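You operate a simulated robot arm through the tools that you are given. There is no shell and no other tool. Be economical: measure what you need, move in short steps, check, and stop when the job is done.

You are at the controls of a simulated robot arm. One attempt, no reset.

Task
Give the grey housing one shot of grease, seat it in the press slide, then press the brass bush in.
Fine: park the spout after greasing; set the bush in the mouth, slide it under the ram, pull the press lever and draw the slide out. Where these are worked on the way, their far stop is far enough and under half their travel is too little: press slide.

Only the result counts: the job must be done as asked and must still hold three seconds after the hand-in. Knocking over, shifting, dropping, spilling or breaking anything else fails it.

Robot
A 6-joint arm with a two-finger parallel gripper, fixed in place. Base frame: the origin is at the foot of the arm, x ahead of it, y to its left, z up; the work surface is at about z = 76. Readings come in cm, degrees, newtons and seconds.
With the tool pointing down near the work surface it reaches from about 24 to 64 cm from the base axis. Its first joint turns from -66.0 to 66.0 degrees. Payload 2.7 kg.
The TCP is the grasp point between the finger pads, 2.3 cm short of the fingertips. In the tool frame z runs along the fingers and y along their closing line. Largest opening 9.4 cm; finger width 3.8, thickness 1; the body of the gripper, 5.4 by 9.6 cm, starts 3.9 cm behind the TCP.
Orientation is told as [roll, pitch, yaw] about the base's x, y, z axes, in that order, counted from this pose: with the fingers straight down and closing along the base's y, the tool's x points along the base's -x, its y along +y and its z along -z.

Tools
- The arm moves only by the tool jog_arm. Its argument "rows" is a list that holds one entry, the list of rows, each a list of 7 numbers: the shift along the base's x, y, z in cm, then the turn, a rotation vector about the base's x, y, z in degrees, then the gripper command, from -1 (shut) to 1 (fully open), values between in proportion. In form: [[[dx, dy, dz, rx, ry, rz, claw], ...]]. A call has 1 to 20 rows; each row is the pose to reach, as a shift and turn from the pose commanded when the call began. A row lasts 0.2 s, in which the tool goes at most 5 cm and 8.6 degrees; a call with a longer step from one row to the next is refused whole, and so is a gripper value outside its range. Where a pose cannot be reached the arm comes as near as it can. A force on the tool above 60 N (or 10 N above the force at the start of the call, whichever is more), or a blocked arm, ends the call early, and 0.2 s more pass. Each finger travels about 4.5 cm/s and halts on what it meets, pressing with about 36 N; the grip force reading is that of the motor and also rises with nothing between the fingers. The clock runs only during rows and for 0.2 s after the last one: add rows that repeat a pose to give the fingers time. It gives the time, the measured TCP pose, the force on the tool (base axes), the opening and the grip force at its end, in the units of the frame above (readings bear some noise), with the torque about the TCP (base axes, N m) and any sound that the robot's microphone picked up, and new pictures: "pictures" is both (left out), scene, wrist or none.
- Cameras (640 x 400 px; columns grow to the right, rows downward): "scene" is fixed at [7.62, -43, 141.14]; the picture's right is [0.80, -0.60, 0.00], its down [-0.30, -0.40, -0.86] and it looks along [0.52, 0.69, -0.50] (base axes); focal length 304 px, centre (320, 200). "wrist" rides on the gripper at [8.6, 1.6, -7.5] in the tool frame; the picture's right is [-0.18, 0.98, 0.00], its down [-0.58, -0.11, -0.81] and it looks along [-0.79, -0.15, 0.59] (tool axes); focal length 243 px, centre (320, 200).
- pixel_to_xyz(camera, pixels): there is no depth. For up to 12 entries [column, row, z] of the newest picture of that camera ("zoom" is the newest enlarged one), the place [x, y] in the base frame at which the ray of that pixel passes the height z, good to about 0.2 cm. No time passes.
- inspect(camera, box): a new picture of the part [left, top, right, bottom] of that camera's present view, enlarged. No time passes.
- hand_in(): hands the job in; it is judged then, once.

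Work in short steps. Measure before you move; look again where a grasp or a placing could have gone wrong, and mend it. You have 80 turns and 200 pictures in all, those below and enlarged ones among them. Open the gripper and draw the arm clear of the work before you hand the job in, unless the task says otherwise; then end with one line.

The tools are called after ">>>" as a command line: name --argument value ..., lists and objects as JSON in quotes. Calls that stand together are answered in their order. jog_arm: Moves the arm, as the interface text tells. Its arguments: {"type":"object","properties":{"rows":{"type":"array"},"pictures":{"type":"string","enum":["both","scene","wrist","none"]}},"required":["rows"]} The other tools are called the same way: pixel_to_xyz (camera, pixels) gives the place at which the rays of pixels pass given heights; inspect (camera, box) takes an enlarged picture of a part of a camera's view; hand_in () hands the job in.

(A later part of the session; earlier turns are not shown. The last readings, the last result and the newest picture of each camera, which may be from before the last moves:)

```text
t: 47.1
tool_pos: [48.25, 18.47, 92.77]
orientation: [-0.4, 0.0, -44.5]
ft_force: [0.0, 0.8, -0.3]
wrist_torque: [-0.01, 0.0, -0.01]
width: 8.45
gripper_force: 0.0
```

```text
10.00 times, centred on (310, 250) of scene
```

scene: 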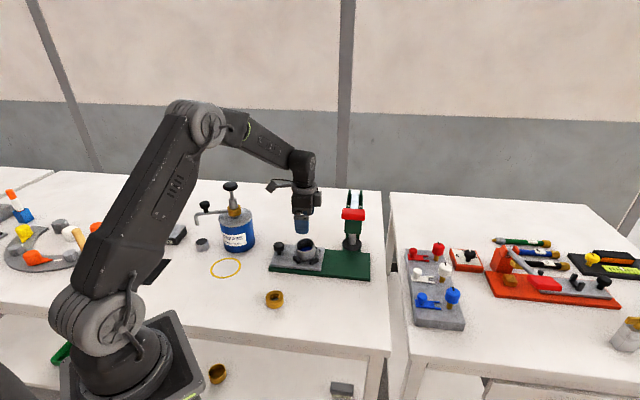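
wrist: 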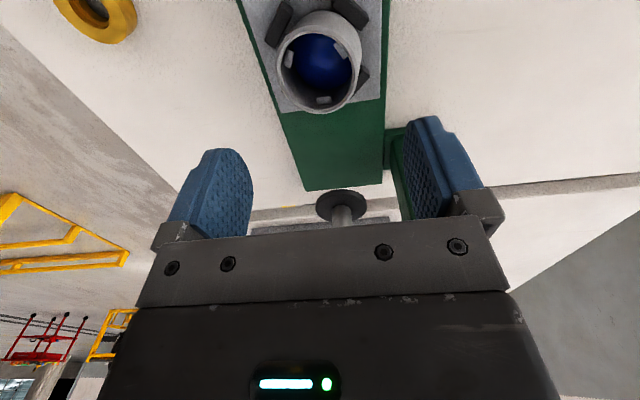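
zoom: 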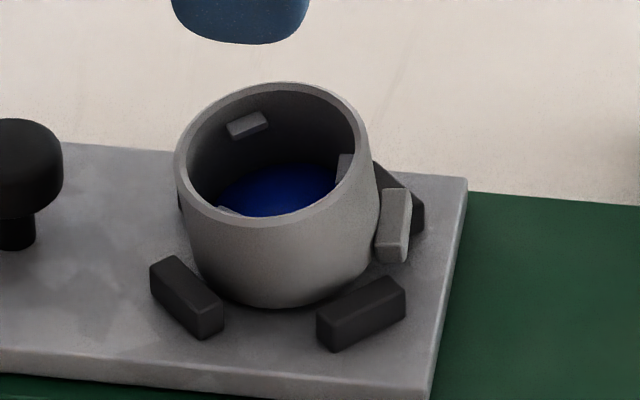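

Nest centre at bar-top height is (48.45, 18.05). I regrip the tilted housing a little higher (z 82.4), centred there, so the pads set it upright and in line, then release.

>>> jog_arm --rows '[[[0.2, -0.42, -4, 0.3, 0, 0, 0.8], [0.2, -0.42, -7, 0.3, 0, 0, 0.8], [0.2, -0.42, -9, 0.3, 0, 0, 0.8], [0.2, -0.42, -10.35, 0.3, 0, 0, 0.8], [0.2, -0.42, -10.35, 0.3, 0, 0, 0.8], [0.2, -0.42, -10.35, 0.3, 0, 0, 0.5], [0.2, -0.42, -10.35, 0.3, 0, 0, 0.2], [0.2, -0.42, -10.35, 0.3, 0, 0, 0], [0.2, -0.42, -10.35, 0.3, 0, 0, 0]]]'

>>> inspect --camera "wrist" --box '[200, 40, 440, 240]'

>>> inspect --camera "scene" --box '[280, 225, 335, 275]'

```text
t: 49.1
tool_pos: [48.26, 18.03, 82.51]
orientation: [0.0, 0.2, -44.5]
ft_force: [-0.4, -1.1, 6.5]
wrist_torque: [0.31, 0.0, 0.02]
width: 6.48
gripper_force: 36.0
```

scene: 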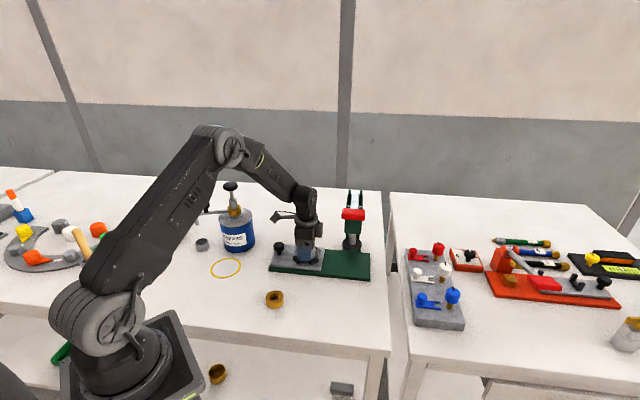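
wrist: 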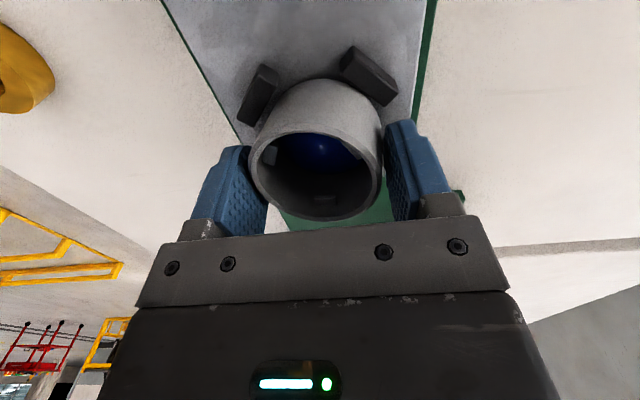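

```text
2.00 times, centred on (320, 140) of wrist
```

zoom: 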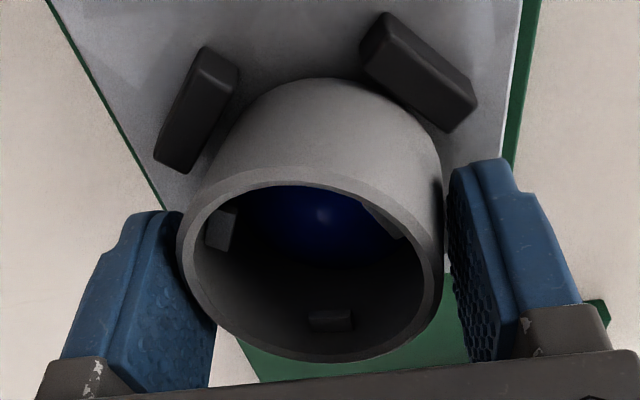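

```text
8.00 times, centred on (308, 250) of scene
```

zoom: 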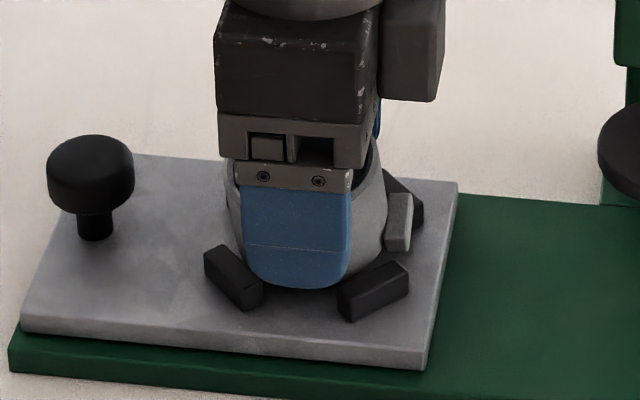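

The housing is still tilted in the grip (6.48). I lift it slightly off the bars so that the pads can square it, then check.

>>> jog_arm --rows '[[[0, 0, 0, 0, 0, 0, -1], [0, 0, 0.3, 0, 0, 0, -1], [0, 0, 0.6, 0, 0, 0, -1], [0, 0, 0.9, 0, 0, 0, -1], [0, 0, 1.2, 0, 0, 0, -1], [0, 0, 1.5, 0, 0, 0, -1], [0, 0, 1.5, 0, 0, 0, -1]]]'

>>> inspect --camera "wrist" --box '[200, 40, 440, 240]'

>>> inspect --camera "scene" --box '[280, 225, 335, 275]'

```text
t: 50.7
tool_pos: [48.56, 18.04, 83.83]
orientation: [-0.2, 0.2, -44.5]
ft_force: [-0.1, -1.1, -2.5]
wrist_torque: [-0.02, 0.01, 0.02]
width: 6.14
gripper_force: 35.9
```

scene: 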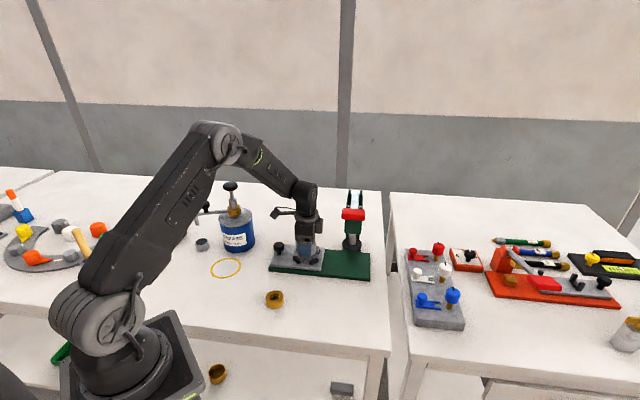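
wrist: 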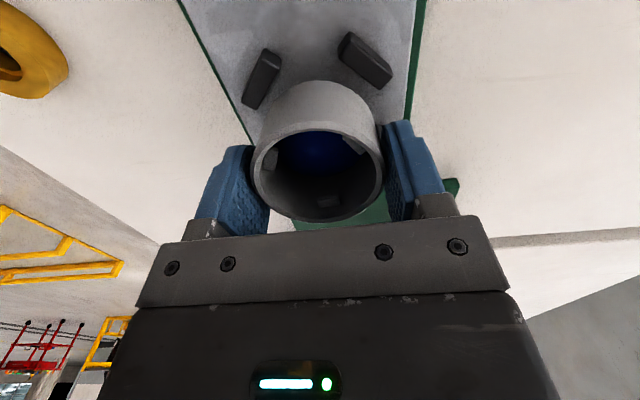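

```text
2.00 times, centred on (320, 140) of wrist
```

zoom: 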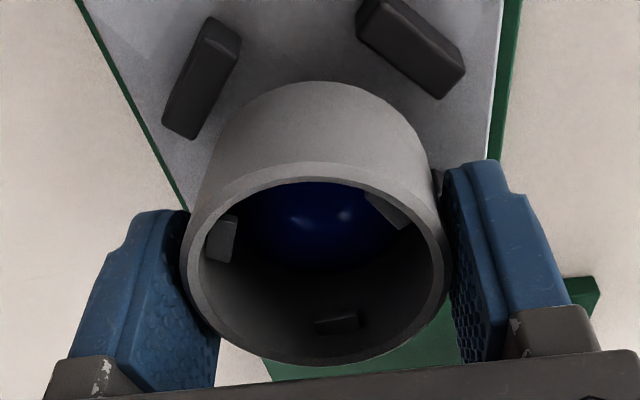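

```text
8.00 times, centred on (308, 250) of scene
```

zoom: 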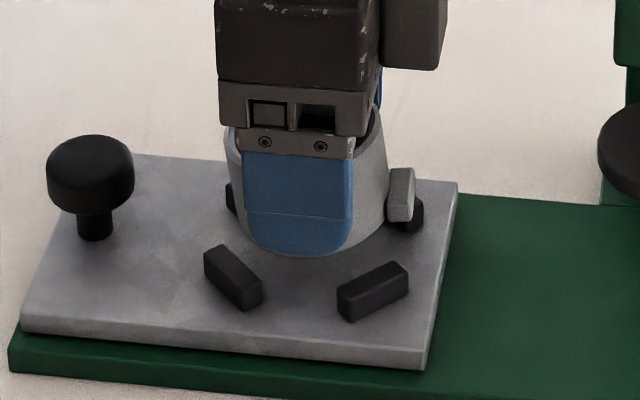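

It is squared across the pads but seems pitched about the grip axis. I carry it to a free spot of table near (40, 8) to set it flat and regrip it properly.

>>> jog_arm --rows '[[[0, 0, 1, 0, 0, 0, -1], [0, 0, 2.2, 0, 0, 0, -1], [0, 0, 3.5, 0, 0, 0, -1], [-0.6, -0.7, 5, 0, 0, 0, -1], [-1.8, -2.1, 6, 0, 0, 0, -1], [-3.2, -3.7, 6, 0, 0, 0, -1], [-4.8, -5.6, 6, 0, 0, 0, -1], [-6.4, -7.5, 6, 0, 0, 0, -1], [-7.8, -9.1, 5, 0, 0, 0, -1], [-8.5, -10, 3.5, 0, 0, 0, -1], [-8.5, -10, 1.5, 0, 0, 0, -1], [-8.5, -10, -0.5, 0, 0, 0, -1], [-8.5, -10, -2.2, 0, 0, 0, -1], [-8.5, -10, -3.4, 0, 0, 0, -1], [-8.5, -10, -4, 0, 0, 0, -1], [-8.5, -10, -4, 0, 0, 0, -1]]]'

>>> inspect --camera "scene" --box '[270, 260, 340, 320]'

```text
t: 54.1
tool_pos: [40.07, 8.12, 80.08]
orientation: [-0.1, 0.2, -44.4]
ft_force: [-0.1, 0.4, -2.3]
wrist_torque: [0.02, 0.01, -0.01]
width: 6.16
gripper_force: 36.6
```

scene: 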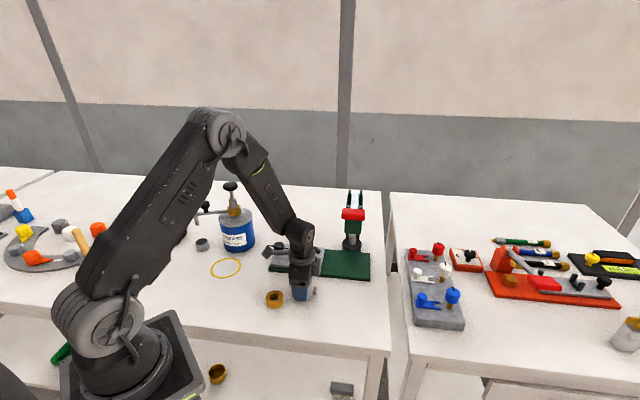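
wrist: 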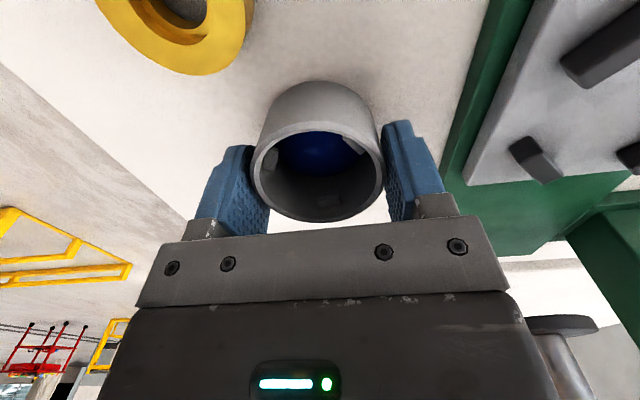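

```text
6.67 times, centred on (305, 290) of scene
```

zoom: 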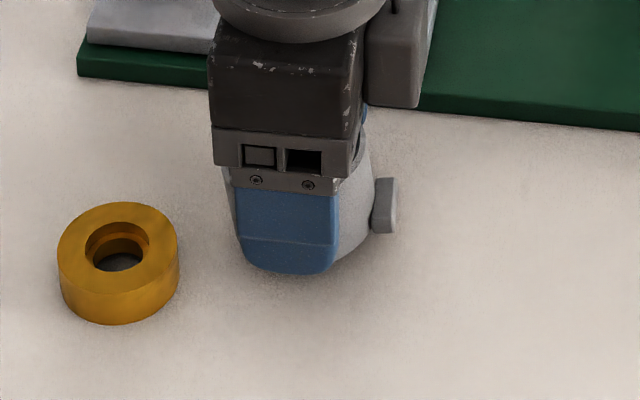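

It is pitched by some degrees. I lower gently so the table squares it up.

>>> jog_arm --rows '[[[0, 0, -0.3, 0, 0, 0, -1], [0, 0, -0.6, 0, 0, 0, -1], [0, 0, -0.8, 0, 0, 0, -1], [0, 0, -1.0, 0, 0, 0, -1], [0, 0, -1.2, 0, 0, 0, -1], [0, 0, -1.3, 0, 0, 0, -1]]]'

>>> inspect --camera "scene" --box '[270, 260, 340, 320]'

```text
t: 55.5
tool_pos: [40.14, 7.99, 78.86]
orientation: [0.1, 0.0, -44.5]
ft_force: [7.1, 0.6, 36.3]
wrist_torque: [0.57, 0.79, -0.1]
width: 6.12
gripper_force: 36.2
```

scene: 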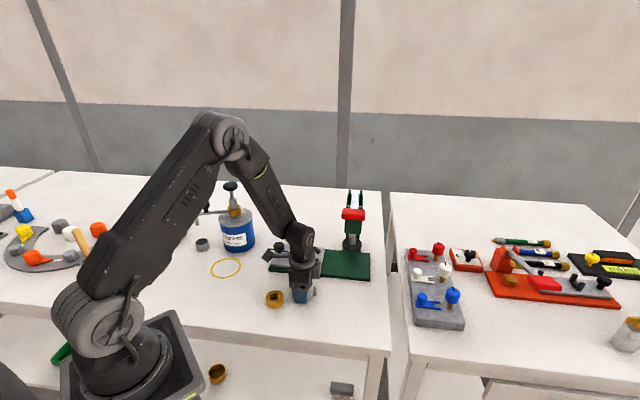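
wrist: 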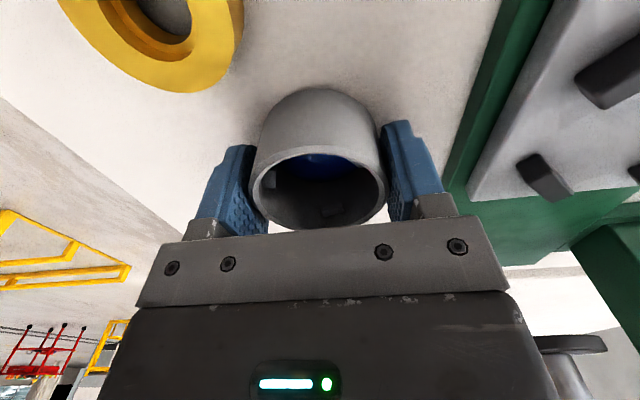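

```text
6.67 times, centred on (305, 290) of scene
```

zoom: 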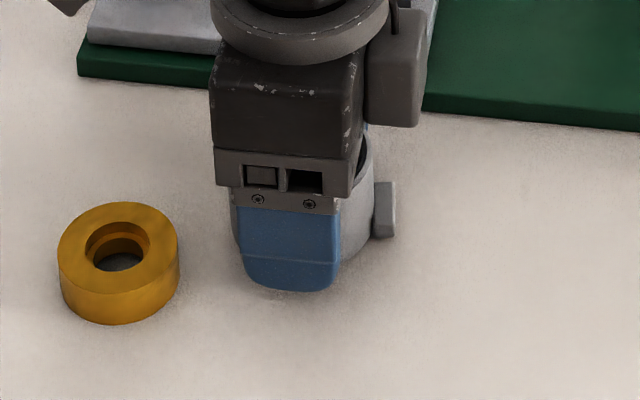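

Squared on the table. I open, rise to about z 88 and measure its centre.

>>> jog_arm --rows '[[[0, 0, 0.2, 0, 0, 0, -1], [0, 0, 0.2, 0, 0, 0, 0.4], [0, 0, 0.2, 0, 0, 0, 0.8], [0, 0, 0.2, 0, 0, 0, 0.8], [0, 0, 2, 0, 0, 0, 0.8], [0, 0, 5, 0, 0, 0, 0.8], [0, 0, 9, 0, 0, 0, 0.8], [0, 0, 11, 0, 0, 0, 0.8], [0, 0, 11, 0, 0, 0, 0.8]]]'

>>> inspect --camera "wrist" --box '[240, 0, 400, 130]'

>>> inspect --camera "scene" --box '[260, 230, 340, 310]'

```text
t: 57.5
tool_pos: [39.89, 8.0, 89.49]
orientation: [-0.2, 0.2, -44.5]
ft_force: [0.4, 0.0, -0.3]
wrist_torque: [-0.04, -0.01, 0.02]
width: 8.43
gripper_force: 0.1
```

scene: 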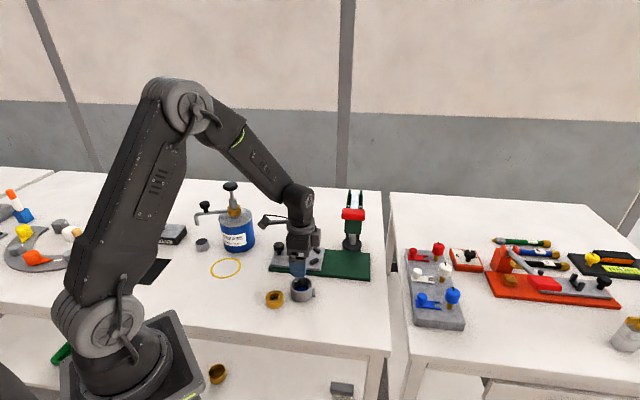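
wrist: 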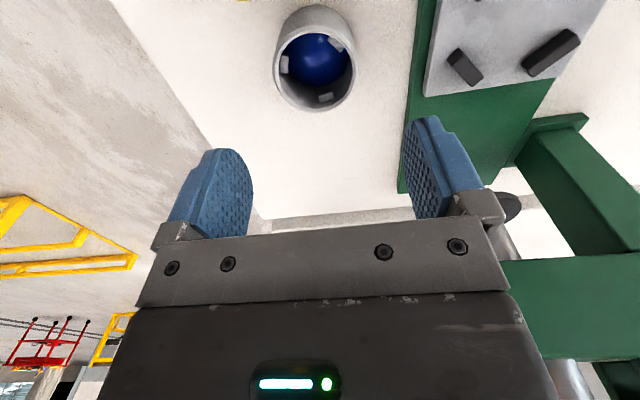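

```text
3.08 times, centred on (320, 65) of wrist
```

zoom: 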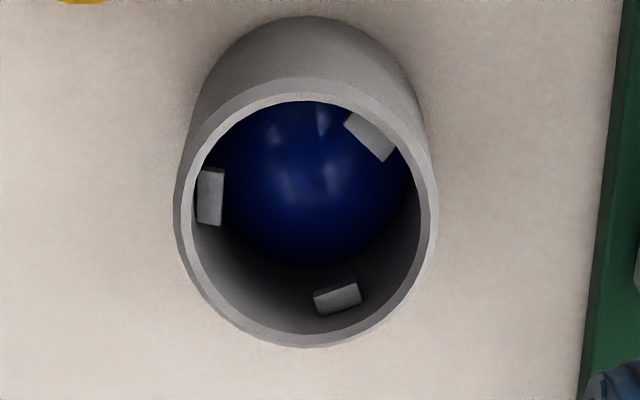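

```text
5.00 times, centred on (300, 270) of scene
```

zoom: 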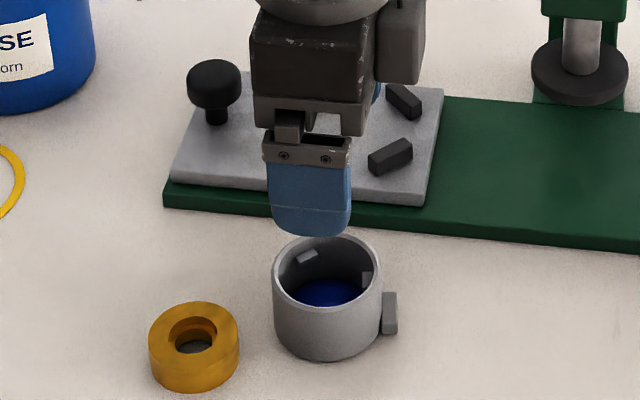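

I convert the rim edges to positions at rim height.

>>> pixel_to_xyz --camera "wrist" --pixels '[[315.5, 112.7, 79.8], [315.5, 24.7, 79.8], [272.6, 69, 79.8], [358.6, 69, 79.8], [315.5, 68.9, 79.8], [325.5, 96.5, 79.3]]'

>>> pixel_to_xyz --camera "zoom" --pixels '[[327, 273, 79.8], [272, 273, 79.8], [383, 273, 79.8], [327, 328, 76], [391, 315, 77.5]]'

```text
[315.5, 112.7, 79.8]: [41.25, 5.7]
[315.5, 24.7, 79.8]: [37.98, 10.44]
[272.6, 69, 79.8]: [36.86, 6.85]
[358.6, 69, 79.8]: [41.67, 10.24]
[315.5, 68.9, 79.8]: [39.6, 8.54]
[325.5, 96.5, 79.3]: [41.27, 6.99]
```

```text
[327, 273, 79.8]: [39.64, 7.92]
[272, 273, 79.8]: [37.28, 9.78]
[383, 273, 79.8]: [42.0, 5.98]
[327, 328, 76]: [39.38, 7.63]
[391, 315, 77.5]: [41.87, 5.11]
```

Housing centre (39.62, 8.0), lug at about −38°. I regrip it at yaw −38°, TCP z 79.6, then lift slowly a little.

>>> jog_arm --rows '[[[-0.27, 0, -3, 0.2, -0.2, 3.2, 0.8], [-0.27, 0, -6, 0.2, -0.2, 6.5, 0.8], [-0.27, 0, -8.5, 0.2, -0.2, 6.5, 0.8], [-0.27, 0, -9.9, 0.2, -0.2, 6.5, 0.8], [-0.27, 0, -9.9, 0.2, -0.2, 6.5, 0.5], [-0.27, 0, -9.9, 0.2, -0.2, 6.5, 0.2], [-0.27, 0, -9.9, 0.2, -0.2, 6.5, -0.3], [-0.27, 0, -9.9, 0.2, -0.2, 6.5, -1], [-0.27, 0, -9.9, 0.2, -0.2, 6.5, -1], [-0.27, 0, -9.6, 0.2, -0.2, 6.5, -1], [-0.27, 0, -9.3, 0.2, -0.2, 6.5, -1], [-0.27, 0, -8.9, 0.2, -0.2, 6.5, -1], [-0.27, 0, -8.4, 0.2, -0.2, 6.5, -1]]]'

>>> inspect --camera "scene" --box '[270, 250, 340, 310]'

```text
t: 60.3
tool_pos: [39.69, 8.06, 81.39]
orientation: [0.1, 0.2, -38.0]
ft_force: [0.2, 0.2, -1.8]
wrist_torque: [-0.02, 0.0, 0.03]
width: 6.15
gripper_force: 35.5
```

scene: 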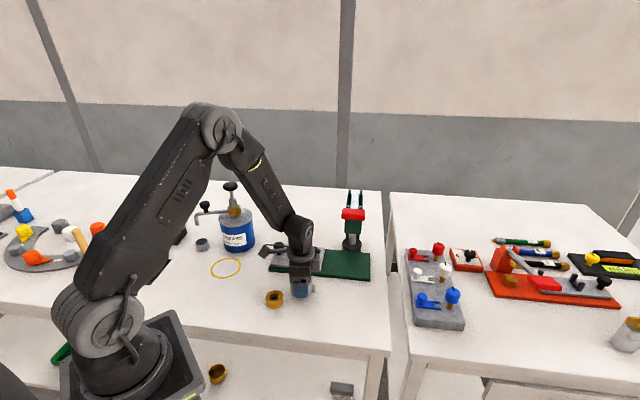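
wrist: 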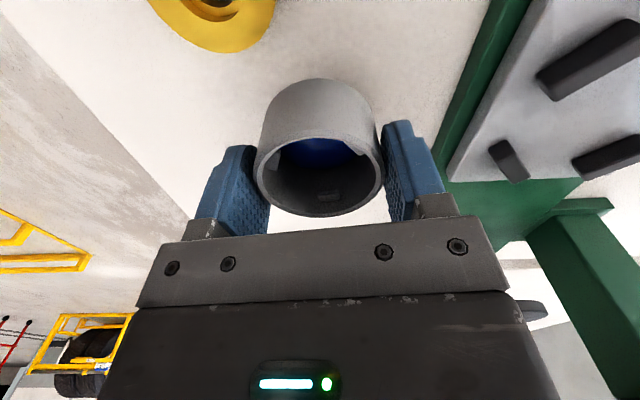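

```text
6.67 times, centred on (305, 280) of scene
```

zoom: 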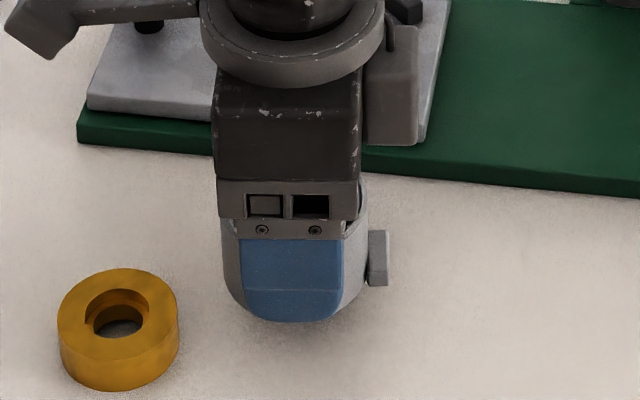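

Held upright this time. I carry it slowly back to above the nest, turning −7°.

>>> jog_arm --rows '[[[0, 0, 1, 0, 0, 0, -1], [0, 0, 2.5, 0, 0, 0, -1], [0, 0, 4.5, 0, 0, 0, -1], [0.4, 0.5, 6.5, 0, 0, 0, -1], [1.3, 1.5, 8, 0, 0, -1, -1], [2.6, 3, 8, 0, 0, -2, -1], [4, 4.7, 8, 0, 0, -3, -1], [5.4, 6.4, 8, 0, 0, -4, -1], [6.8, 8, 8, 0, 0, -5, -1], [8, 9.4, 7.5, 0, 0, -6, -1], [8.6, 10.15, 6, 0, -0.2, -7, -1], [8.6, 10.15, 4.5, 0, -0.2, -7, -1], [8.6, 10.15, 3.8, 0, -0.2, -7, -1], [8.6, 10.15, 3.8, 0, -0.2, -7, -1]]]'

>>> inspect --camera "wrist" --box '[220, 30, 420, 160]'

>>> inspect --camera "scene" --box '[280, 225, 335, 275]'

```text
t: 63.3
tool_pos: [48.16, 18.09, 85.03]
orientation: [0.3, 0.0, -45.0]
ft_force: [-0.6, 0.4, -1.6]
wrist_torque: [0.05, 0.01, 0.0]
width: 6.16
gripper_force: 35.9
```

scene: 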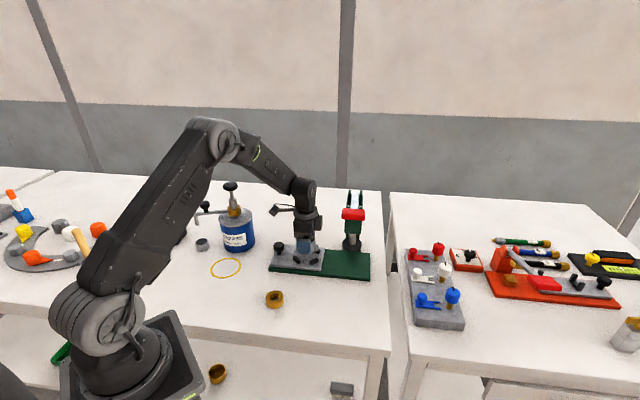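
wrist: 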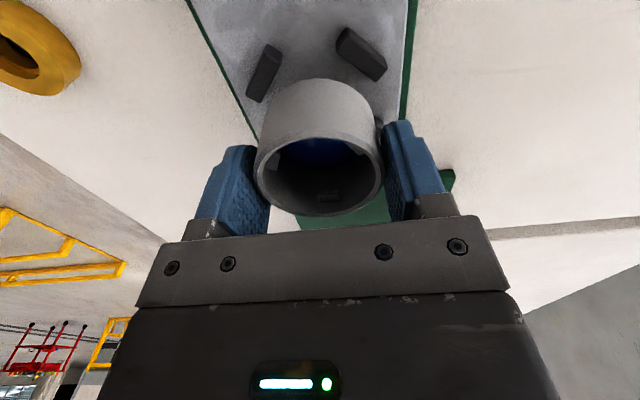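

```text
3.08 times, centred on (320, 95) of wrist
```

zoom: 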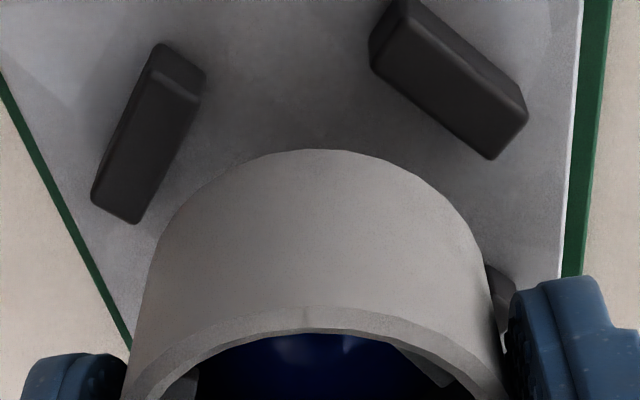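

```text
8.00 times, centred on (308, 250) of scene
```

zoom: 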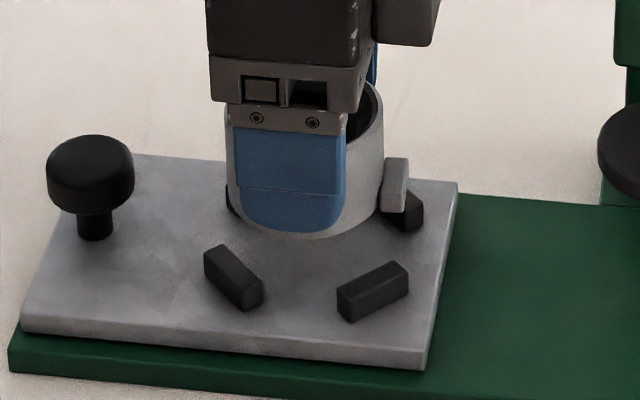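

I measure the bars' inner edges and the housing's bottom edge in this pose.

>>> pixel_to_xyz --camera "wrist" --pixels '[[280.4, 63.2, 79.5], [260.6, 102.1, 79.5], [336.9, 52.8, 79.5], [375.2, 81.4, 79.5], [320.6, 78.4, 81.2], [281, 96.6, 81.2], [359, 91.8, 81.2], [300, 82.5, 81.2], [340, 81.5, 81.2], [320.6, 78.4, 81.5], [281, 96.6, 81.5], [359, 91.8, 81.5]]'

>>> pixel_to_xyz --camera "zoom" --pixels '[[220, 245, 79.5], [262, 285, 79.5], [340, 290, 79.5], [400, 262, 79.5], [220, 245, 79.2], [262, 285, 79.2], [340, 290, 79.2], [400, 262, 79.2]]'

```text
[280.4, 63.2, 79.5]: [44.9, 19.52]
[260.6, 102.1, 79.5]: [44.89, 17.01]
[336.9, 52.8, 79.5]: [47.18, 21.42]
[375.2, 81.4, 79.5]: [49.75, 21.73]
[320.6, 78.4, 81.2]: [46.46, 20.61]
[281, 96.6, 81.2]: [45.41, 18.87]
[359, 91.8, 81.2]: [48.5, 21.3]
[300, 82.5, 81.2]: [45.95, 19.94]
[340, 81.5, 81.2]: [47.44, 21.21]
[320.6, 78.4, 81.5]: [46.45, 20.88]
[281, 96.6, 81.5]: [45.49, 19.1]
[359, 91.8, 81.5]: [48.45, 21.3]
```

```text
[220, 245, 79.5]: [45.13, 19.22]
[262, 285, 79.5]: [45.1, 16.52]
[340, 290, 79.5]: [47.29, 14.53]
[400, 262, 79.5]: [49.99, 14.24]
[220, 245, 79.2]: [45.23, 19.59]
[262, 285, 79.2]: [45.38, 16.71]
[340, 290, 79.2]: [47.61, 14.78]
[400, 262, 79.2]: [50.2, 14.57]
```

Nest centre is about (48.5, 18.05), housing about (48.3, 18.15). I shift by (+0.2, −0.1) and lower to z 82.8.

>>> jog_arm --rows '[[[0.2, -0.1, -0.5, -0.2, 0, 0, -1], [0.2, -0.1, -1, -0.2, 0, 0, -1], [0.2, -0.1, -1.4, -0.2, 0, 0, -1], [0.2, -0.1, -1.7, -0.2, 0, 0, -1], [0.2, -0.1, -2.0, -0.2, 0, 0, -1], [0.2, -0.1, -2.2, -0.2, 0, 0, -1], [0.2, -0.1, -2.3, -0.2, 0, 0, -1]]]'

>>> inspect --camera "wrist" --box '[220, 30, 420, 160]'

>>> inspect --camera "scene" --box '[280, 225, 335, 275]'

```text
t: 64.9
tool_pos: [48.54, 18.06, 82.92]
orientation: [0.5, -0.1, -45.1]
ft_force: [-2.1, -1.4, 19.5]
wrist_torque: [-0.29, -0.58, -0.08]
width: 6.16
gripper_force: 35.8
```

scene: 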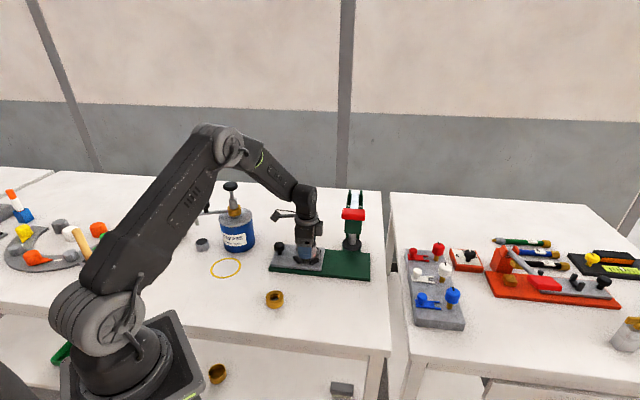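
wrist: 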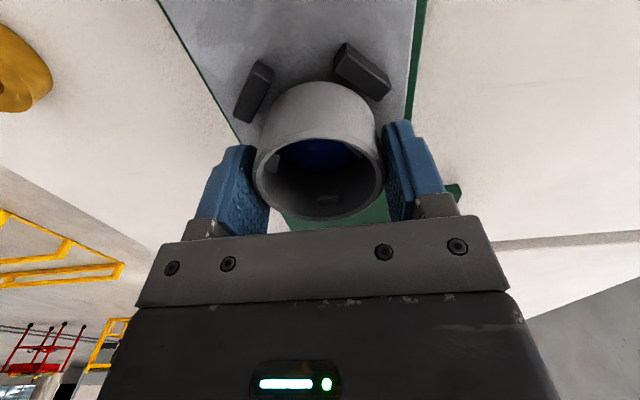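

```text
3.08 times, centred on (320, 95) of wrist
```

zoom: 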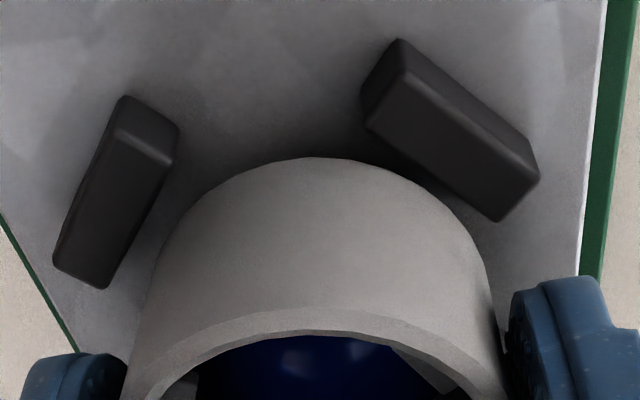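

```text
8.00 times, centred on (308, 250) of scene
```

zoom: 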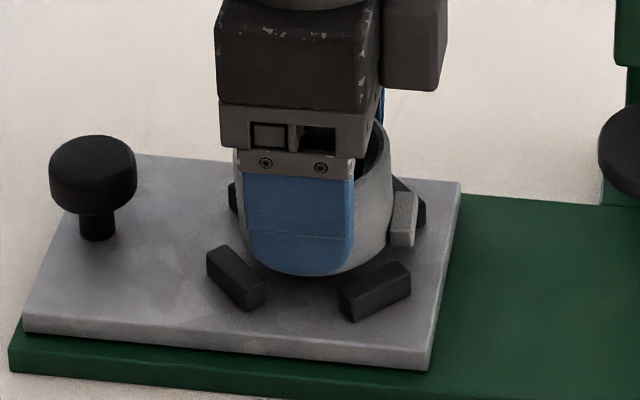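

Contact of 20 N at z 82.9. The gaps to the two rear bars look wide, so I check whether the housing is too far forward.

>>> pixel_to_xyz --camera "wrist" --pixels '[[274.5, 72.3, 79.4], [251.2, 123.6, 79.4], [333.6, 68.4, 79.4], [376.8, 102.1, 79.4], [320, 81.4, 79.2], [281, 96.6, 79.2], [362.2, 99.9, 79.2], [300, 86, 79.2], [341, 84.5, 79.2]]'

>>> pixel_to_xyz --camera "zoom" --pixels '[[222, 246, 79.4], [264, 285, 79.4], [342, 292, 79.4], [402, 263, 79.4], [255, 265, 79.2], [295, 278, 79.2], [350, 270, 79.2], [411, 225, 79.4]]'

```text
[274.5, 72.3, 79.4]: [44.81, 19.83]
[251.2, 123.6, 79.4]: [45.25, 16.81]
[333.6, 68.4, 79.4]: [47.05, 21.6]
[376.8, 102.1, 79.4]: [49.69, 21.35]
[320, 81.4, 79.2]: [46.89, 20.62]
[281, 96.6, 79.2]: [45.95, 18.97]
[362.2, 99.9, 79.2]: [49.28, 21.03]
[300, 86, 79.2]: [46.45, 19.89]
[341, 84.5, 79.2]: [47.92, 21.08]
```

```text
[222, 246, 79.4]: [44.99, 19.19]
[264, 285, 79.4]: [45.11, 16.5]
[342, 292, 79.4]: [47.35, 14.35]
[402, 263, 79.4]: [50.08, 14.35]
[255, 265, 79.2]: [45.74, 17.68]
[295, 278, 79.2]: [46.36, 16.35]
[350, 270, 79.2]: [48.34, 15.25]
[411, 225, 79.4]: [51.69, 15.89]
```

The housing base is centred at about (48.78, 18.15), the nest at (48.53, 17.95): it must go (−0.25, −0.2). I lift slightly, shift, and lower.

>>> jog_arm --rows '[[[0, 0, 0.3, -0.4, 0, 0, -1], [-0.12, -0.1, 0.5, -0.4, 0, 0, -1], [-0.25, -0.2, 0.5, -0.4, 0, 0, -1], [-0.25, -0.2, 0.5, -0.4, 0, 0, -1], [-0.25, -0.2, 0.2, -0.4, 0, 0, -1], [-0.25, -0.2, 0, -0.4, 0, 0, -1], [-0.25, -0.2, -0.2, -0.4, 0, 0, -1], [-0.25, -0.2, -0.4, -0.4, 0, 0, -1]]]'

>>> inspect --camera "wrist" --box '[220, 30, 420, 160]'

>>> inspect --camera "scene" --box '[280, 225, 335, 275]'

```text
t: 66.7
tool_pos: [48.3, 17.84, 82.31]
orientation: [-0.1, -0.4, -44.9]
ft_force: [0.2, -0.2, -1.4]
wrist_torque: [-0.02, 0.02, 0.0]
width: 6.2
gripper_force: 36.3
```

scene: 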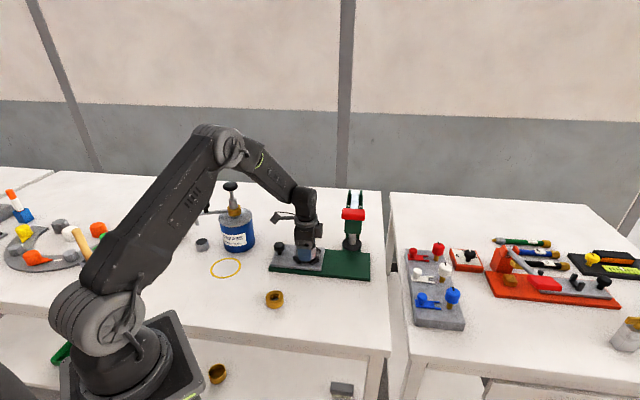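
wrist: 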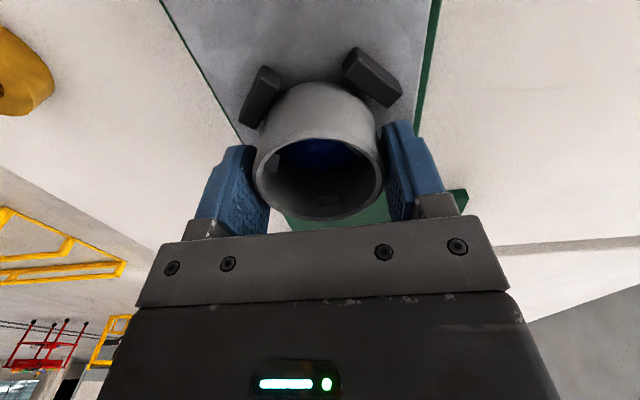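

```text
3.08 times, centred on (320, 95) of wrist
```

zoom: 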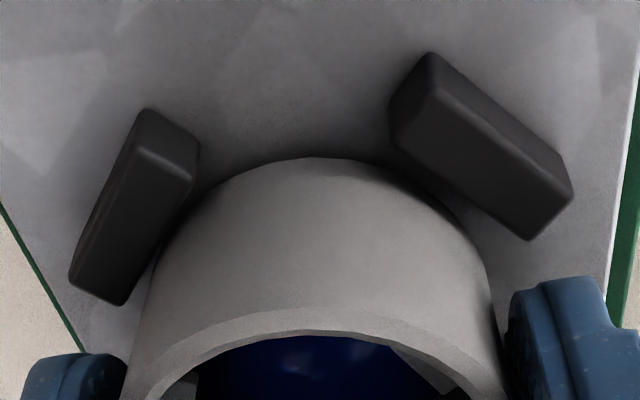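

```text
8.00 times, centred on (308, 250) of scene
```

zoom: 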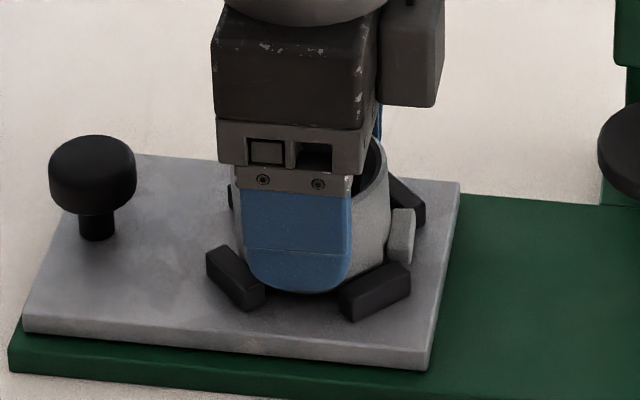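

It slid in: z 82.31 with no contact force. I lower slightly more, then release.

>>> jog_arm --rows '[[[0.05, 0, -0.1, 0, 0.3, 0, -1], [0.05, 0, -0.2, 0, 0.3, 0, -1], [0.05, 0, -0.2, 0, 0.3, 0, 0.35], [0.05, 0, -0.2, 0, 0.3, 0, 0.6], [0.05, 0, -0.1, 0, 0.3, 0, 0.8], [0.05, 0, 1, 0, 0.3, 0, 0.8], [0.05, 0, 4, 0, 0.3, 0, 0.8], [0.05, 0, 8, 0, 0.3, 0, 0.8], [0.05, 0, 10, 0, 0.3, 0, 0.8], [0.05, 0, 10, 0, 0.3, 0, 0.8]]]'

>>> inspect --camera "scene" --box '[270, 220, 340, 280]'

>>> inspect --camera "wrist" --box '[220, 0, 420, 130]'

```text
t: 68.9
tool_pos: [48.53, 17.95, 92.45]
orientation: [-0.3, -0.2, -45.0]
ft_force: [-0.2, 0.2, 0.0]
wrist_torque: [0.02, 0.03, -0.02]
width: 8.48
gripper_force: 0.0
```

scene: 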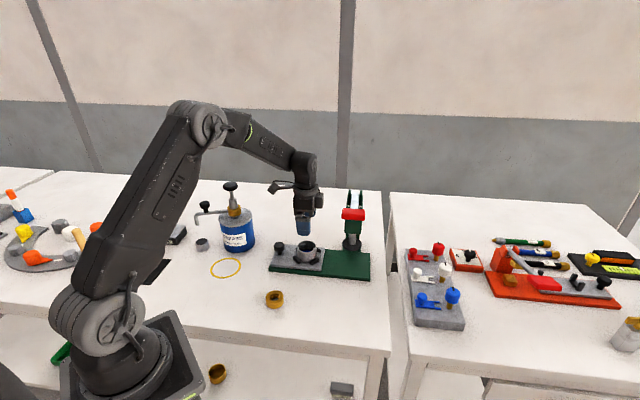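
wrist: 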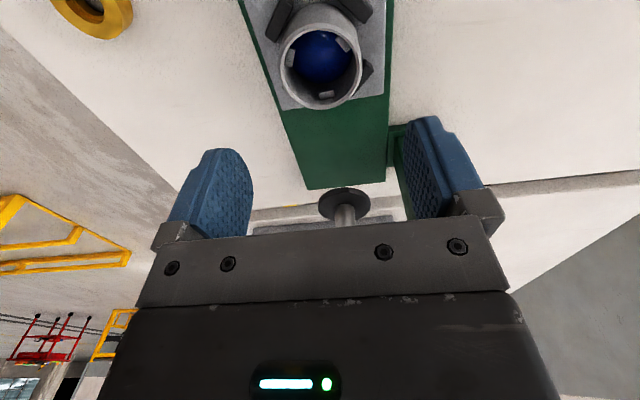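

```text
6.67 times, centred on (305, 250) of scene
```

zoom: 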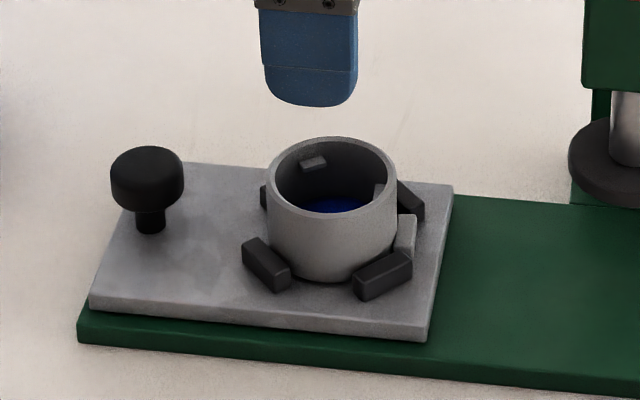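

```text
3.08 times, centred on (320, 65) of wrist
```

zoom: 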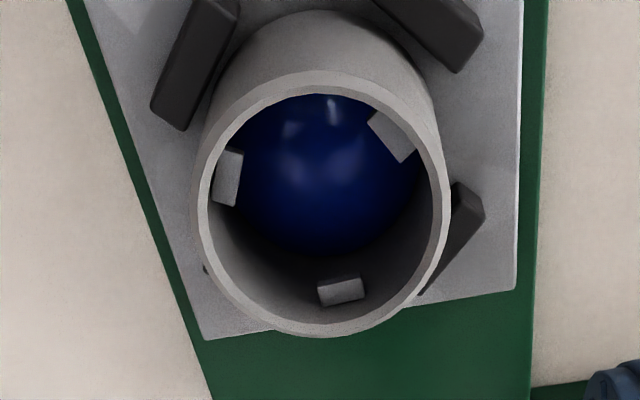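

The housing sits upright in the nest. Next I go over the brass bush at about (32.4, 10.5) and measure it.

>>> jog_arm --rows '[[[-3.5, -1.6, 2, 0.2, 0, 0, 0.8], [-7, -3.2, 2, 0.2, 0, 0, 0.8], [-10.5, -4.8, 2, 0.2, 0, 0, 0.8], [-14, -6.4, 1, 0.2, 0, 0, 0.8], [-16.1, -7.5, -1, 0.2, 0, 0, 0.8], [-16.1, -7.5, -4.5, 0.2, 0, 0, 0.6], [-16.1, -7.5, -4.5, 0.2, 0, 0, 0.6]]]'

>>> inspect --camera "wrist" --box '[240, 0, 400, 130]'

>>> inspect --camera "scene" --box '[245, 270, 305, 320]'

```text
t: 70.5
tool_pos: [32.16, 10.18, 87.86]
orientation: [-0.3, 0.1, -45.0]
ft_force: [-0.4, 0.0, -0.2]
wrist_torque: [-0.03, 0.02, 0.01]
width: 7.53
gripper_force: 0.1
```

scene: 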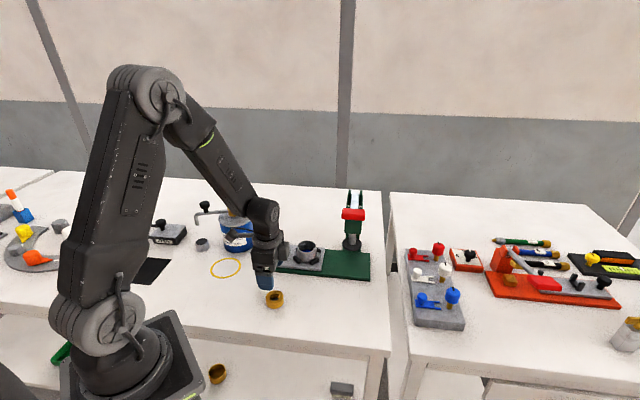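
wrist: 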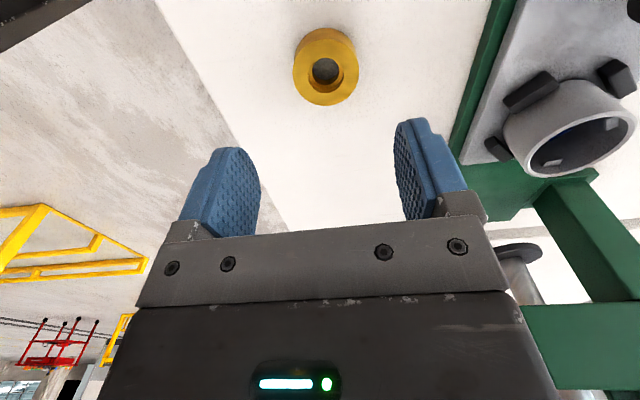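

```text
3.08 times, centred on (320, 65) of wrist
```

zoom: 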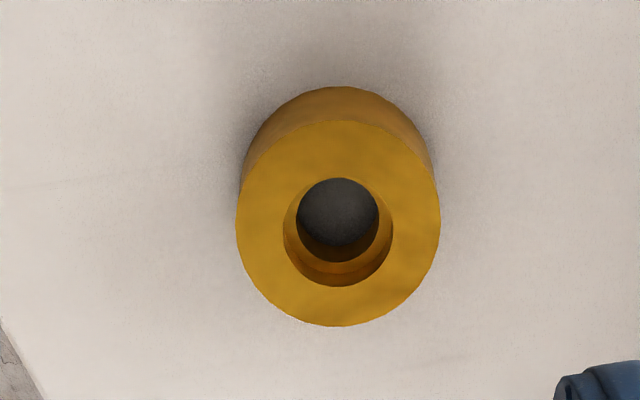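

```text
8.00 times, centred on (275, 295) of scene
```

zoom: 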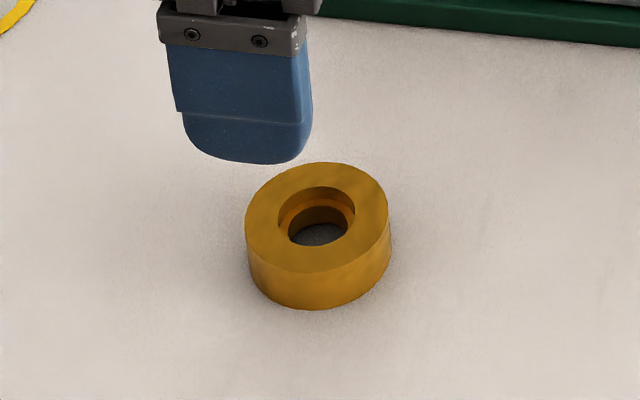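

I measure the bush's top rim from both views.

>>> pixel_to_xyz --camera "wrist" --pixels '[[325.8, 106.2, 77.7], [325.8, 39, 77.7], [292.7, 72.8, 77.7], [359, 72.8, 77.7], [325.8, 72.8, 77.7]]'

>>> pixel_to_xyz --camera "zoom" --pixels '[[316, 217, 77.7], [245, 225, 77.7], [388, 210, 77.7], [318, 255, 76]]'

```text
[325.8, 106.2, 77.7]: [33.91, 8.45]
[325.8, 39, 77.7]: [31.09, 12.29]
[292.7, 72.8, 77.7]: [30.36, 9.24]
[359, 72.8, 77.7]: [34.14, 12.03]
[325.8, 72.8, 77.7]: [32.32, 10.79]
```

```text
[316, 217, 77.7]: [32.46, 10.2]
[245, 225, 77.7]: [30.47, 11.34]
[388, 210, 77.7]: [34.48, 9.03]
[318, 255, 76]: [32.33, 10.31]
```

Bush centre (32.45, 10.35), diameter about 4.75, top about z 77.7. I grip only its upper 1 cm (TCP z 79.0) and lift slowly.

>>> jog_arm --rows '[[[0.29, 0.17, -3, 0.3, 0, 0, 0.6], [0.29, 0.17, -6, 0.3, 0, 0, 0.6], [0.29, 0.17, -8, 0.3, 0, 0, 0.6], [0.29, 0.17, -8.86, 0.3, 0, 0, 0.6], [0.29, 0.17, -8.86, 0.3, 0, 0, 0.3], [0.29, 0.17, -8.86, 0.3, 0, 0, 0], [0.29, 0.17, -8.86, 0.3, 0, 0, -0.5], [0.29, 0.17, -8.86, 0.3, 0, 0, -1], [0.29, 0.17, -8.86, 0.3, 0, 0, -1], [0.29, 0.17, -8.6, 0.3, 0, 0, -1], [0.29, 0.17, -8.3, 0.3, 0, 0, -1], [0.29, 0.17, -7.9, 0.3, 0, 0, -1], [0.29, 0.17, -7.4, 0.3, 0, 0, -1], [0.29, 0.17, -6.8, 0.3, 0, 0, -1]]]'

>>> inspect --camera "scene" --box '[245, 260, 305, 310]'

```text
t: 73.5
tool_pos: [32.47, 10.72, 81.02]
orientation: [0.0, 0.2, -45.1]
ft_force: [0.0, -0.6, -1.0]
wrist_torque: [0.0, 0.01, 0.01]
width: 4.51
gripper_force: 36.1
```

scene: 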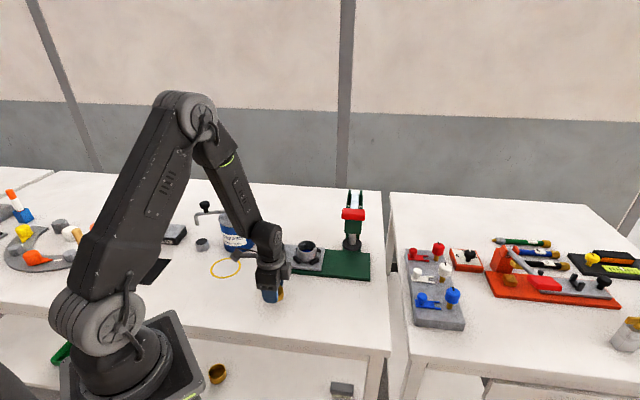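
wrist: 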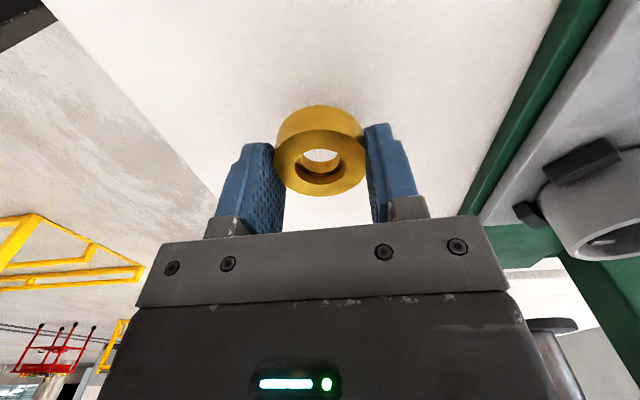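

```text
8.00 times, centred on (275, 285) of scene
```

zoom: 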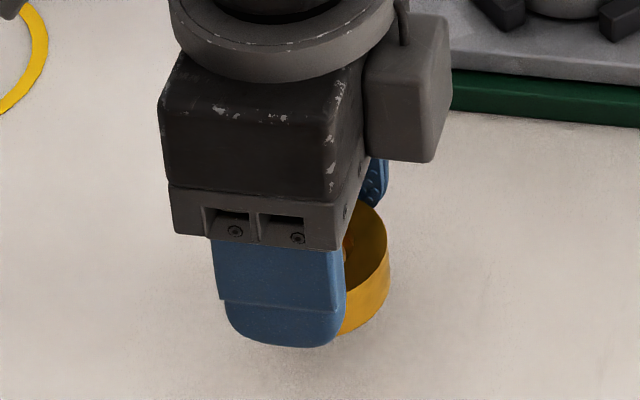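

The bush is gripped (4.51 cm). I zoom in to determine its offset along the fingers and whether it is level.

>>> inspect --camera "wrist" --box '[240, 80, 400, 210]'

>>> pixel_to_xyz --camera "wrist" --pixels '[[320, 162, 79.7], [320, 194, 79.7], [320, 129, 79.7], [274, 160, 79.7], [366, 160, 79.7]]'

```text
3.08 times, centred on (320, 145) of wrist
```

zoom: 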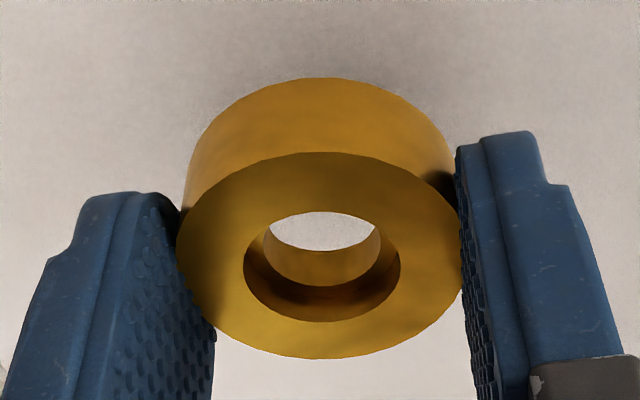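

```text
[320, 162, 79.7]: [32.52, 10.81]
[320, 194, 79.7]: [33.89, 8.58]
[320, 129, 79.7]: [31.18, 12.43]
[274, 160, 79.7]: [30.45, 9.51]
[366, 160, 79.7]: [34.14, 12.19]
```

The bush is about level, roughly 0.25 cm toward the press from the TCP. I lift and carry it slowly to hover above the housing mouth at about (48.57, 17.97).

>>> jog_arm --rows '[[[0, 0, 0.8, 0, 0, 0, -1], [0, 0, 2, 0, 0, 0, -1], [0, 0, 3.5, 0, 0, 0, -1], [0.5, 0.2, 5, 0, 0, 0, -1], [1.6, 0.8, 6.3, 0, 0, 0, -1], [3.2, 1.5, 7, 0, 0, 0, -1], [5, 2.3, 7, 0, 0, 0, -1], [6.8, 3.2, 7, 0, 0, 0, -1], [8.6, 4, 7, 0, 0, 0, -1], [10.4, 4.9, 7, 0, 0, 0, -1], [12.2, 5.7, 7, 0, 0, 0, -1], [13.8, 6.5, 6.8, 0, 0, 0, -1], [15.1, 7.1, 6.4, 0, 0, 0, -1], [15.9, 7.45, 6, 0, 0, 0, -1], [15.9, 7.45, 6, 0, 0, 0, -1], [15.9, 7.45, 6, 0, 0, 0, -1]]]'

>>> inspect --camera "scene" --box '[280, 215, 335, 270]'

>>> inspect --camera "wrist" --box '[220, 40, 420, 210]'

```text
t: 76.9
tool_pos: [48.35, 18.03, 87.16]
orientation: [0.0, 0.3, -45.0]
ft_force: [-0.5, 0.4, -1.0]
wrist_torque: [0.0, 0.0, 0.0]
width: 4.48
gripper_force: 35.6
```

scene: 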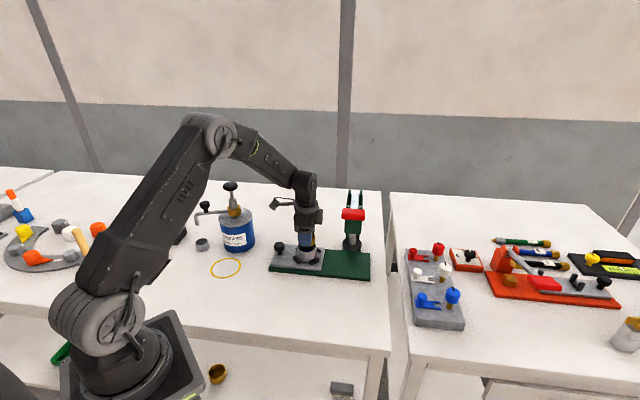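
wrist: 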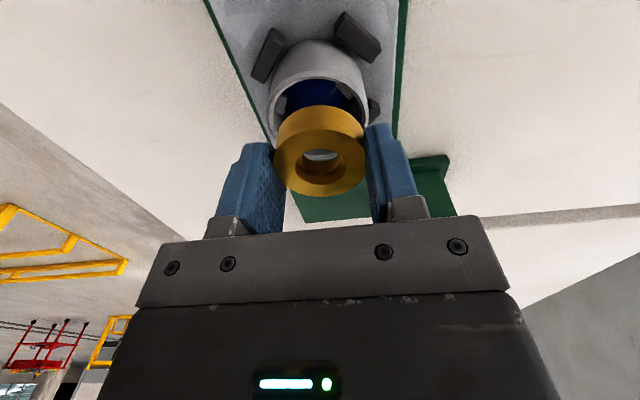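

```text
7.27 times, centred on (308, 242) of scene
```

zoom: 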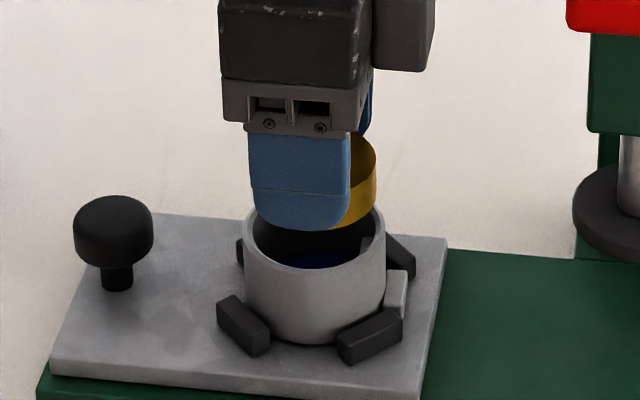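

```text
2.35 times, centred on (320, 125) of wrist
```

zoom: 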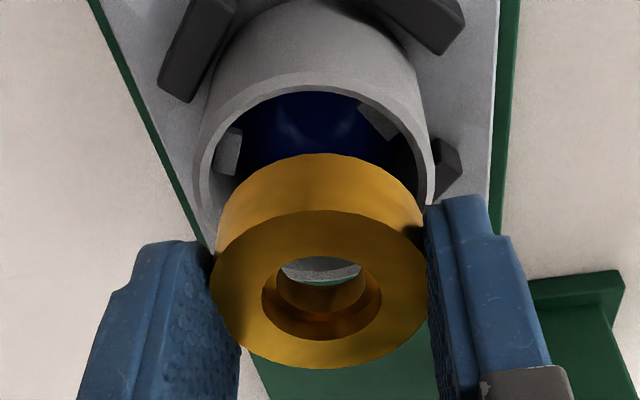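

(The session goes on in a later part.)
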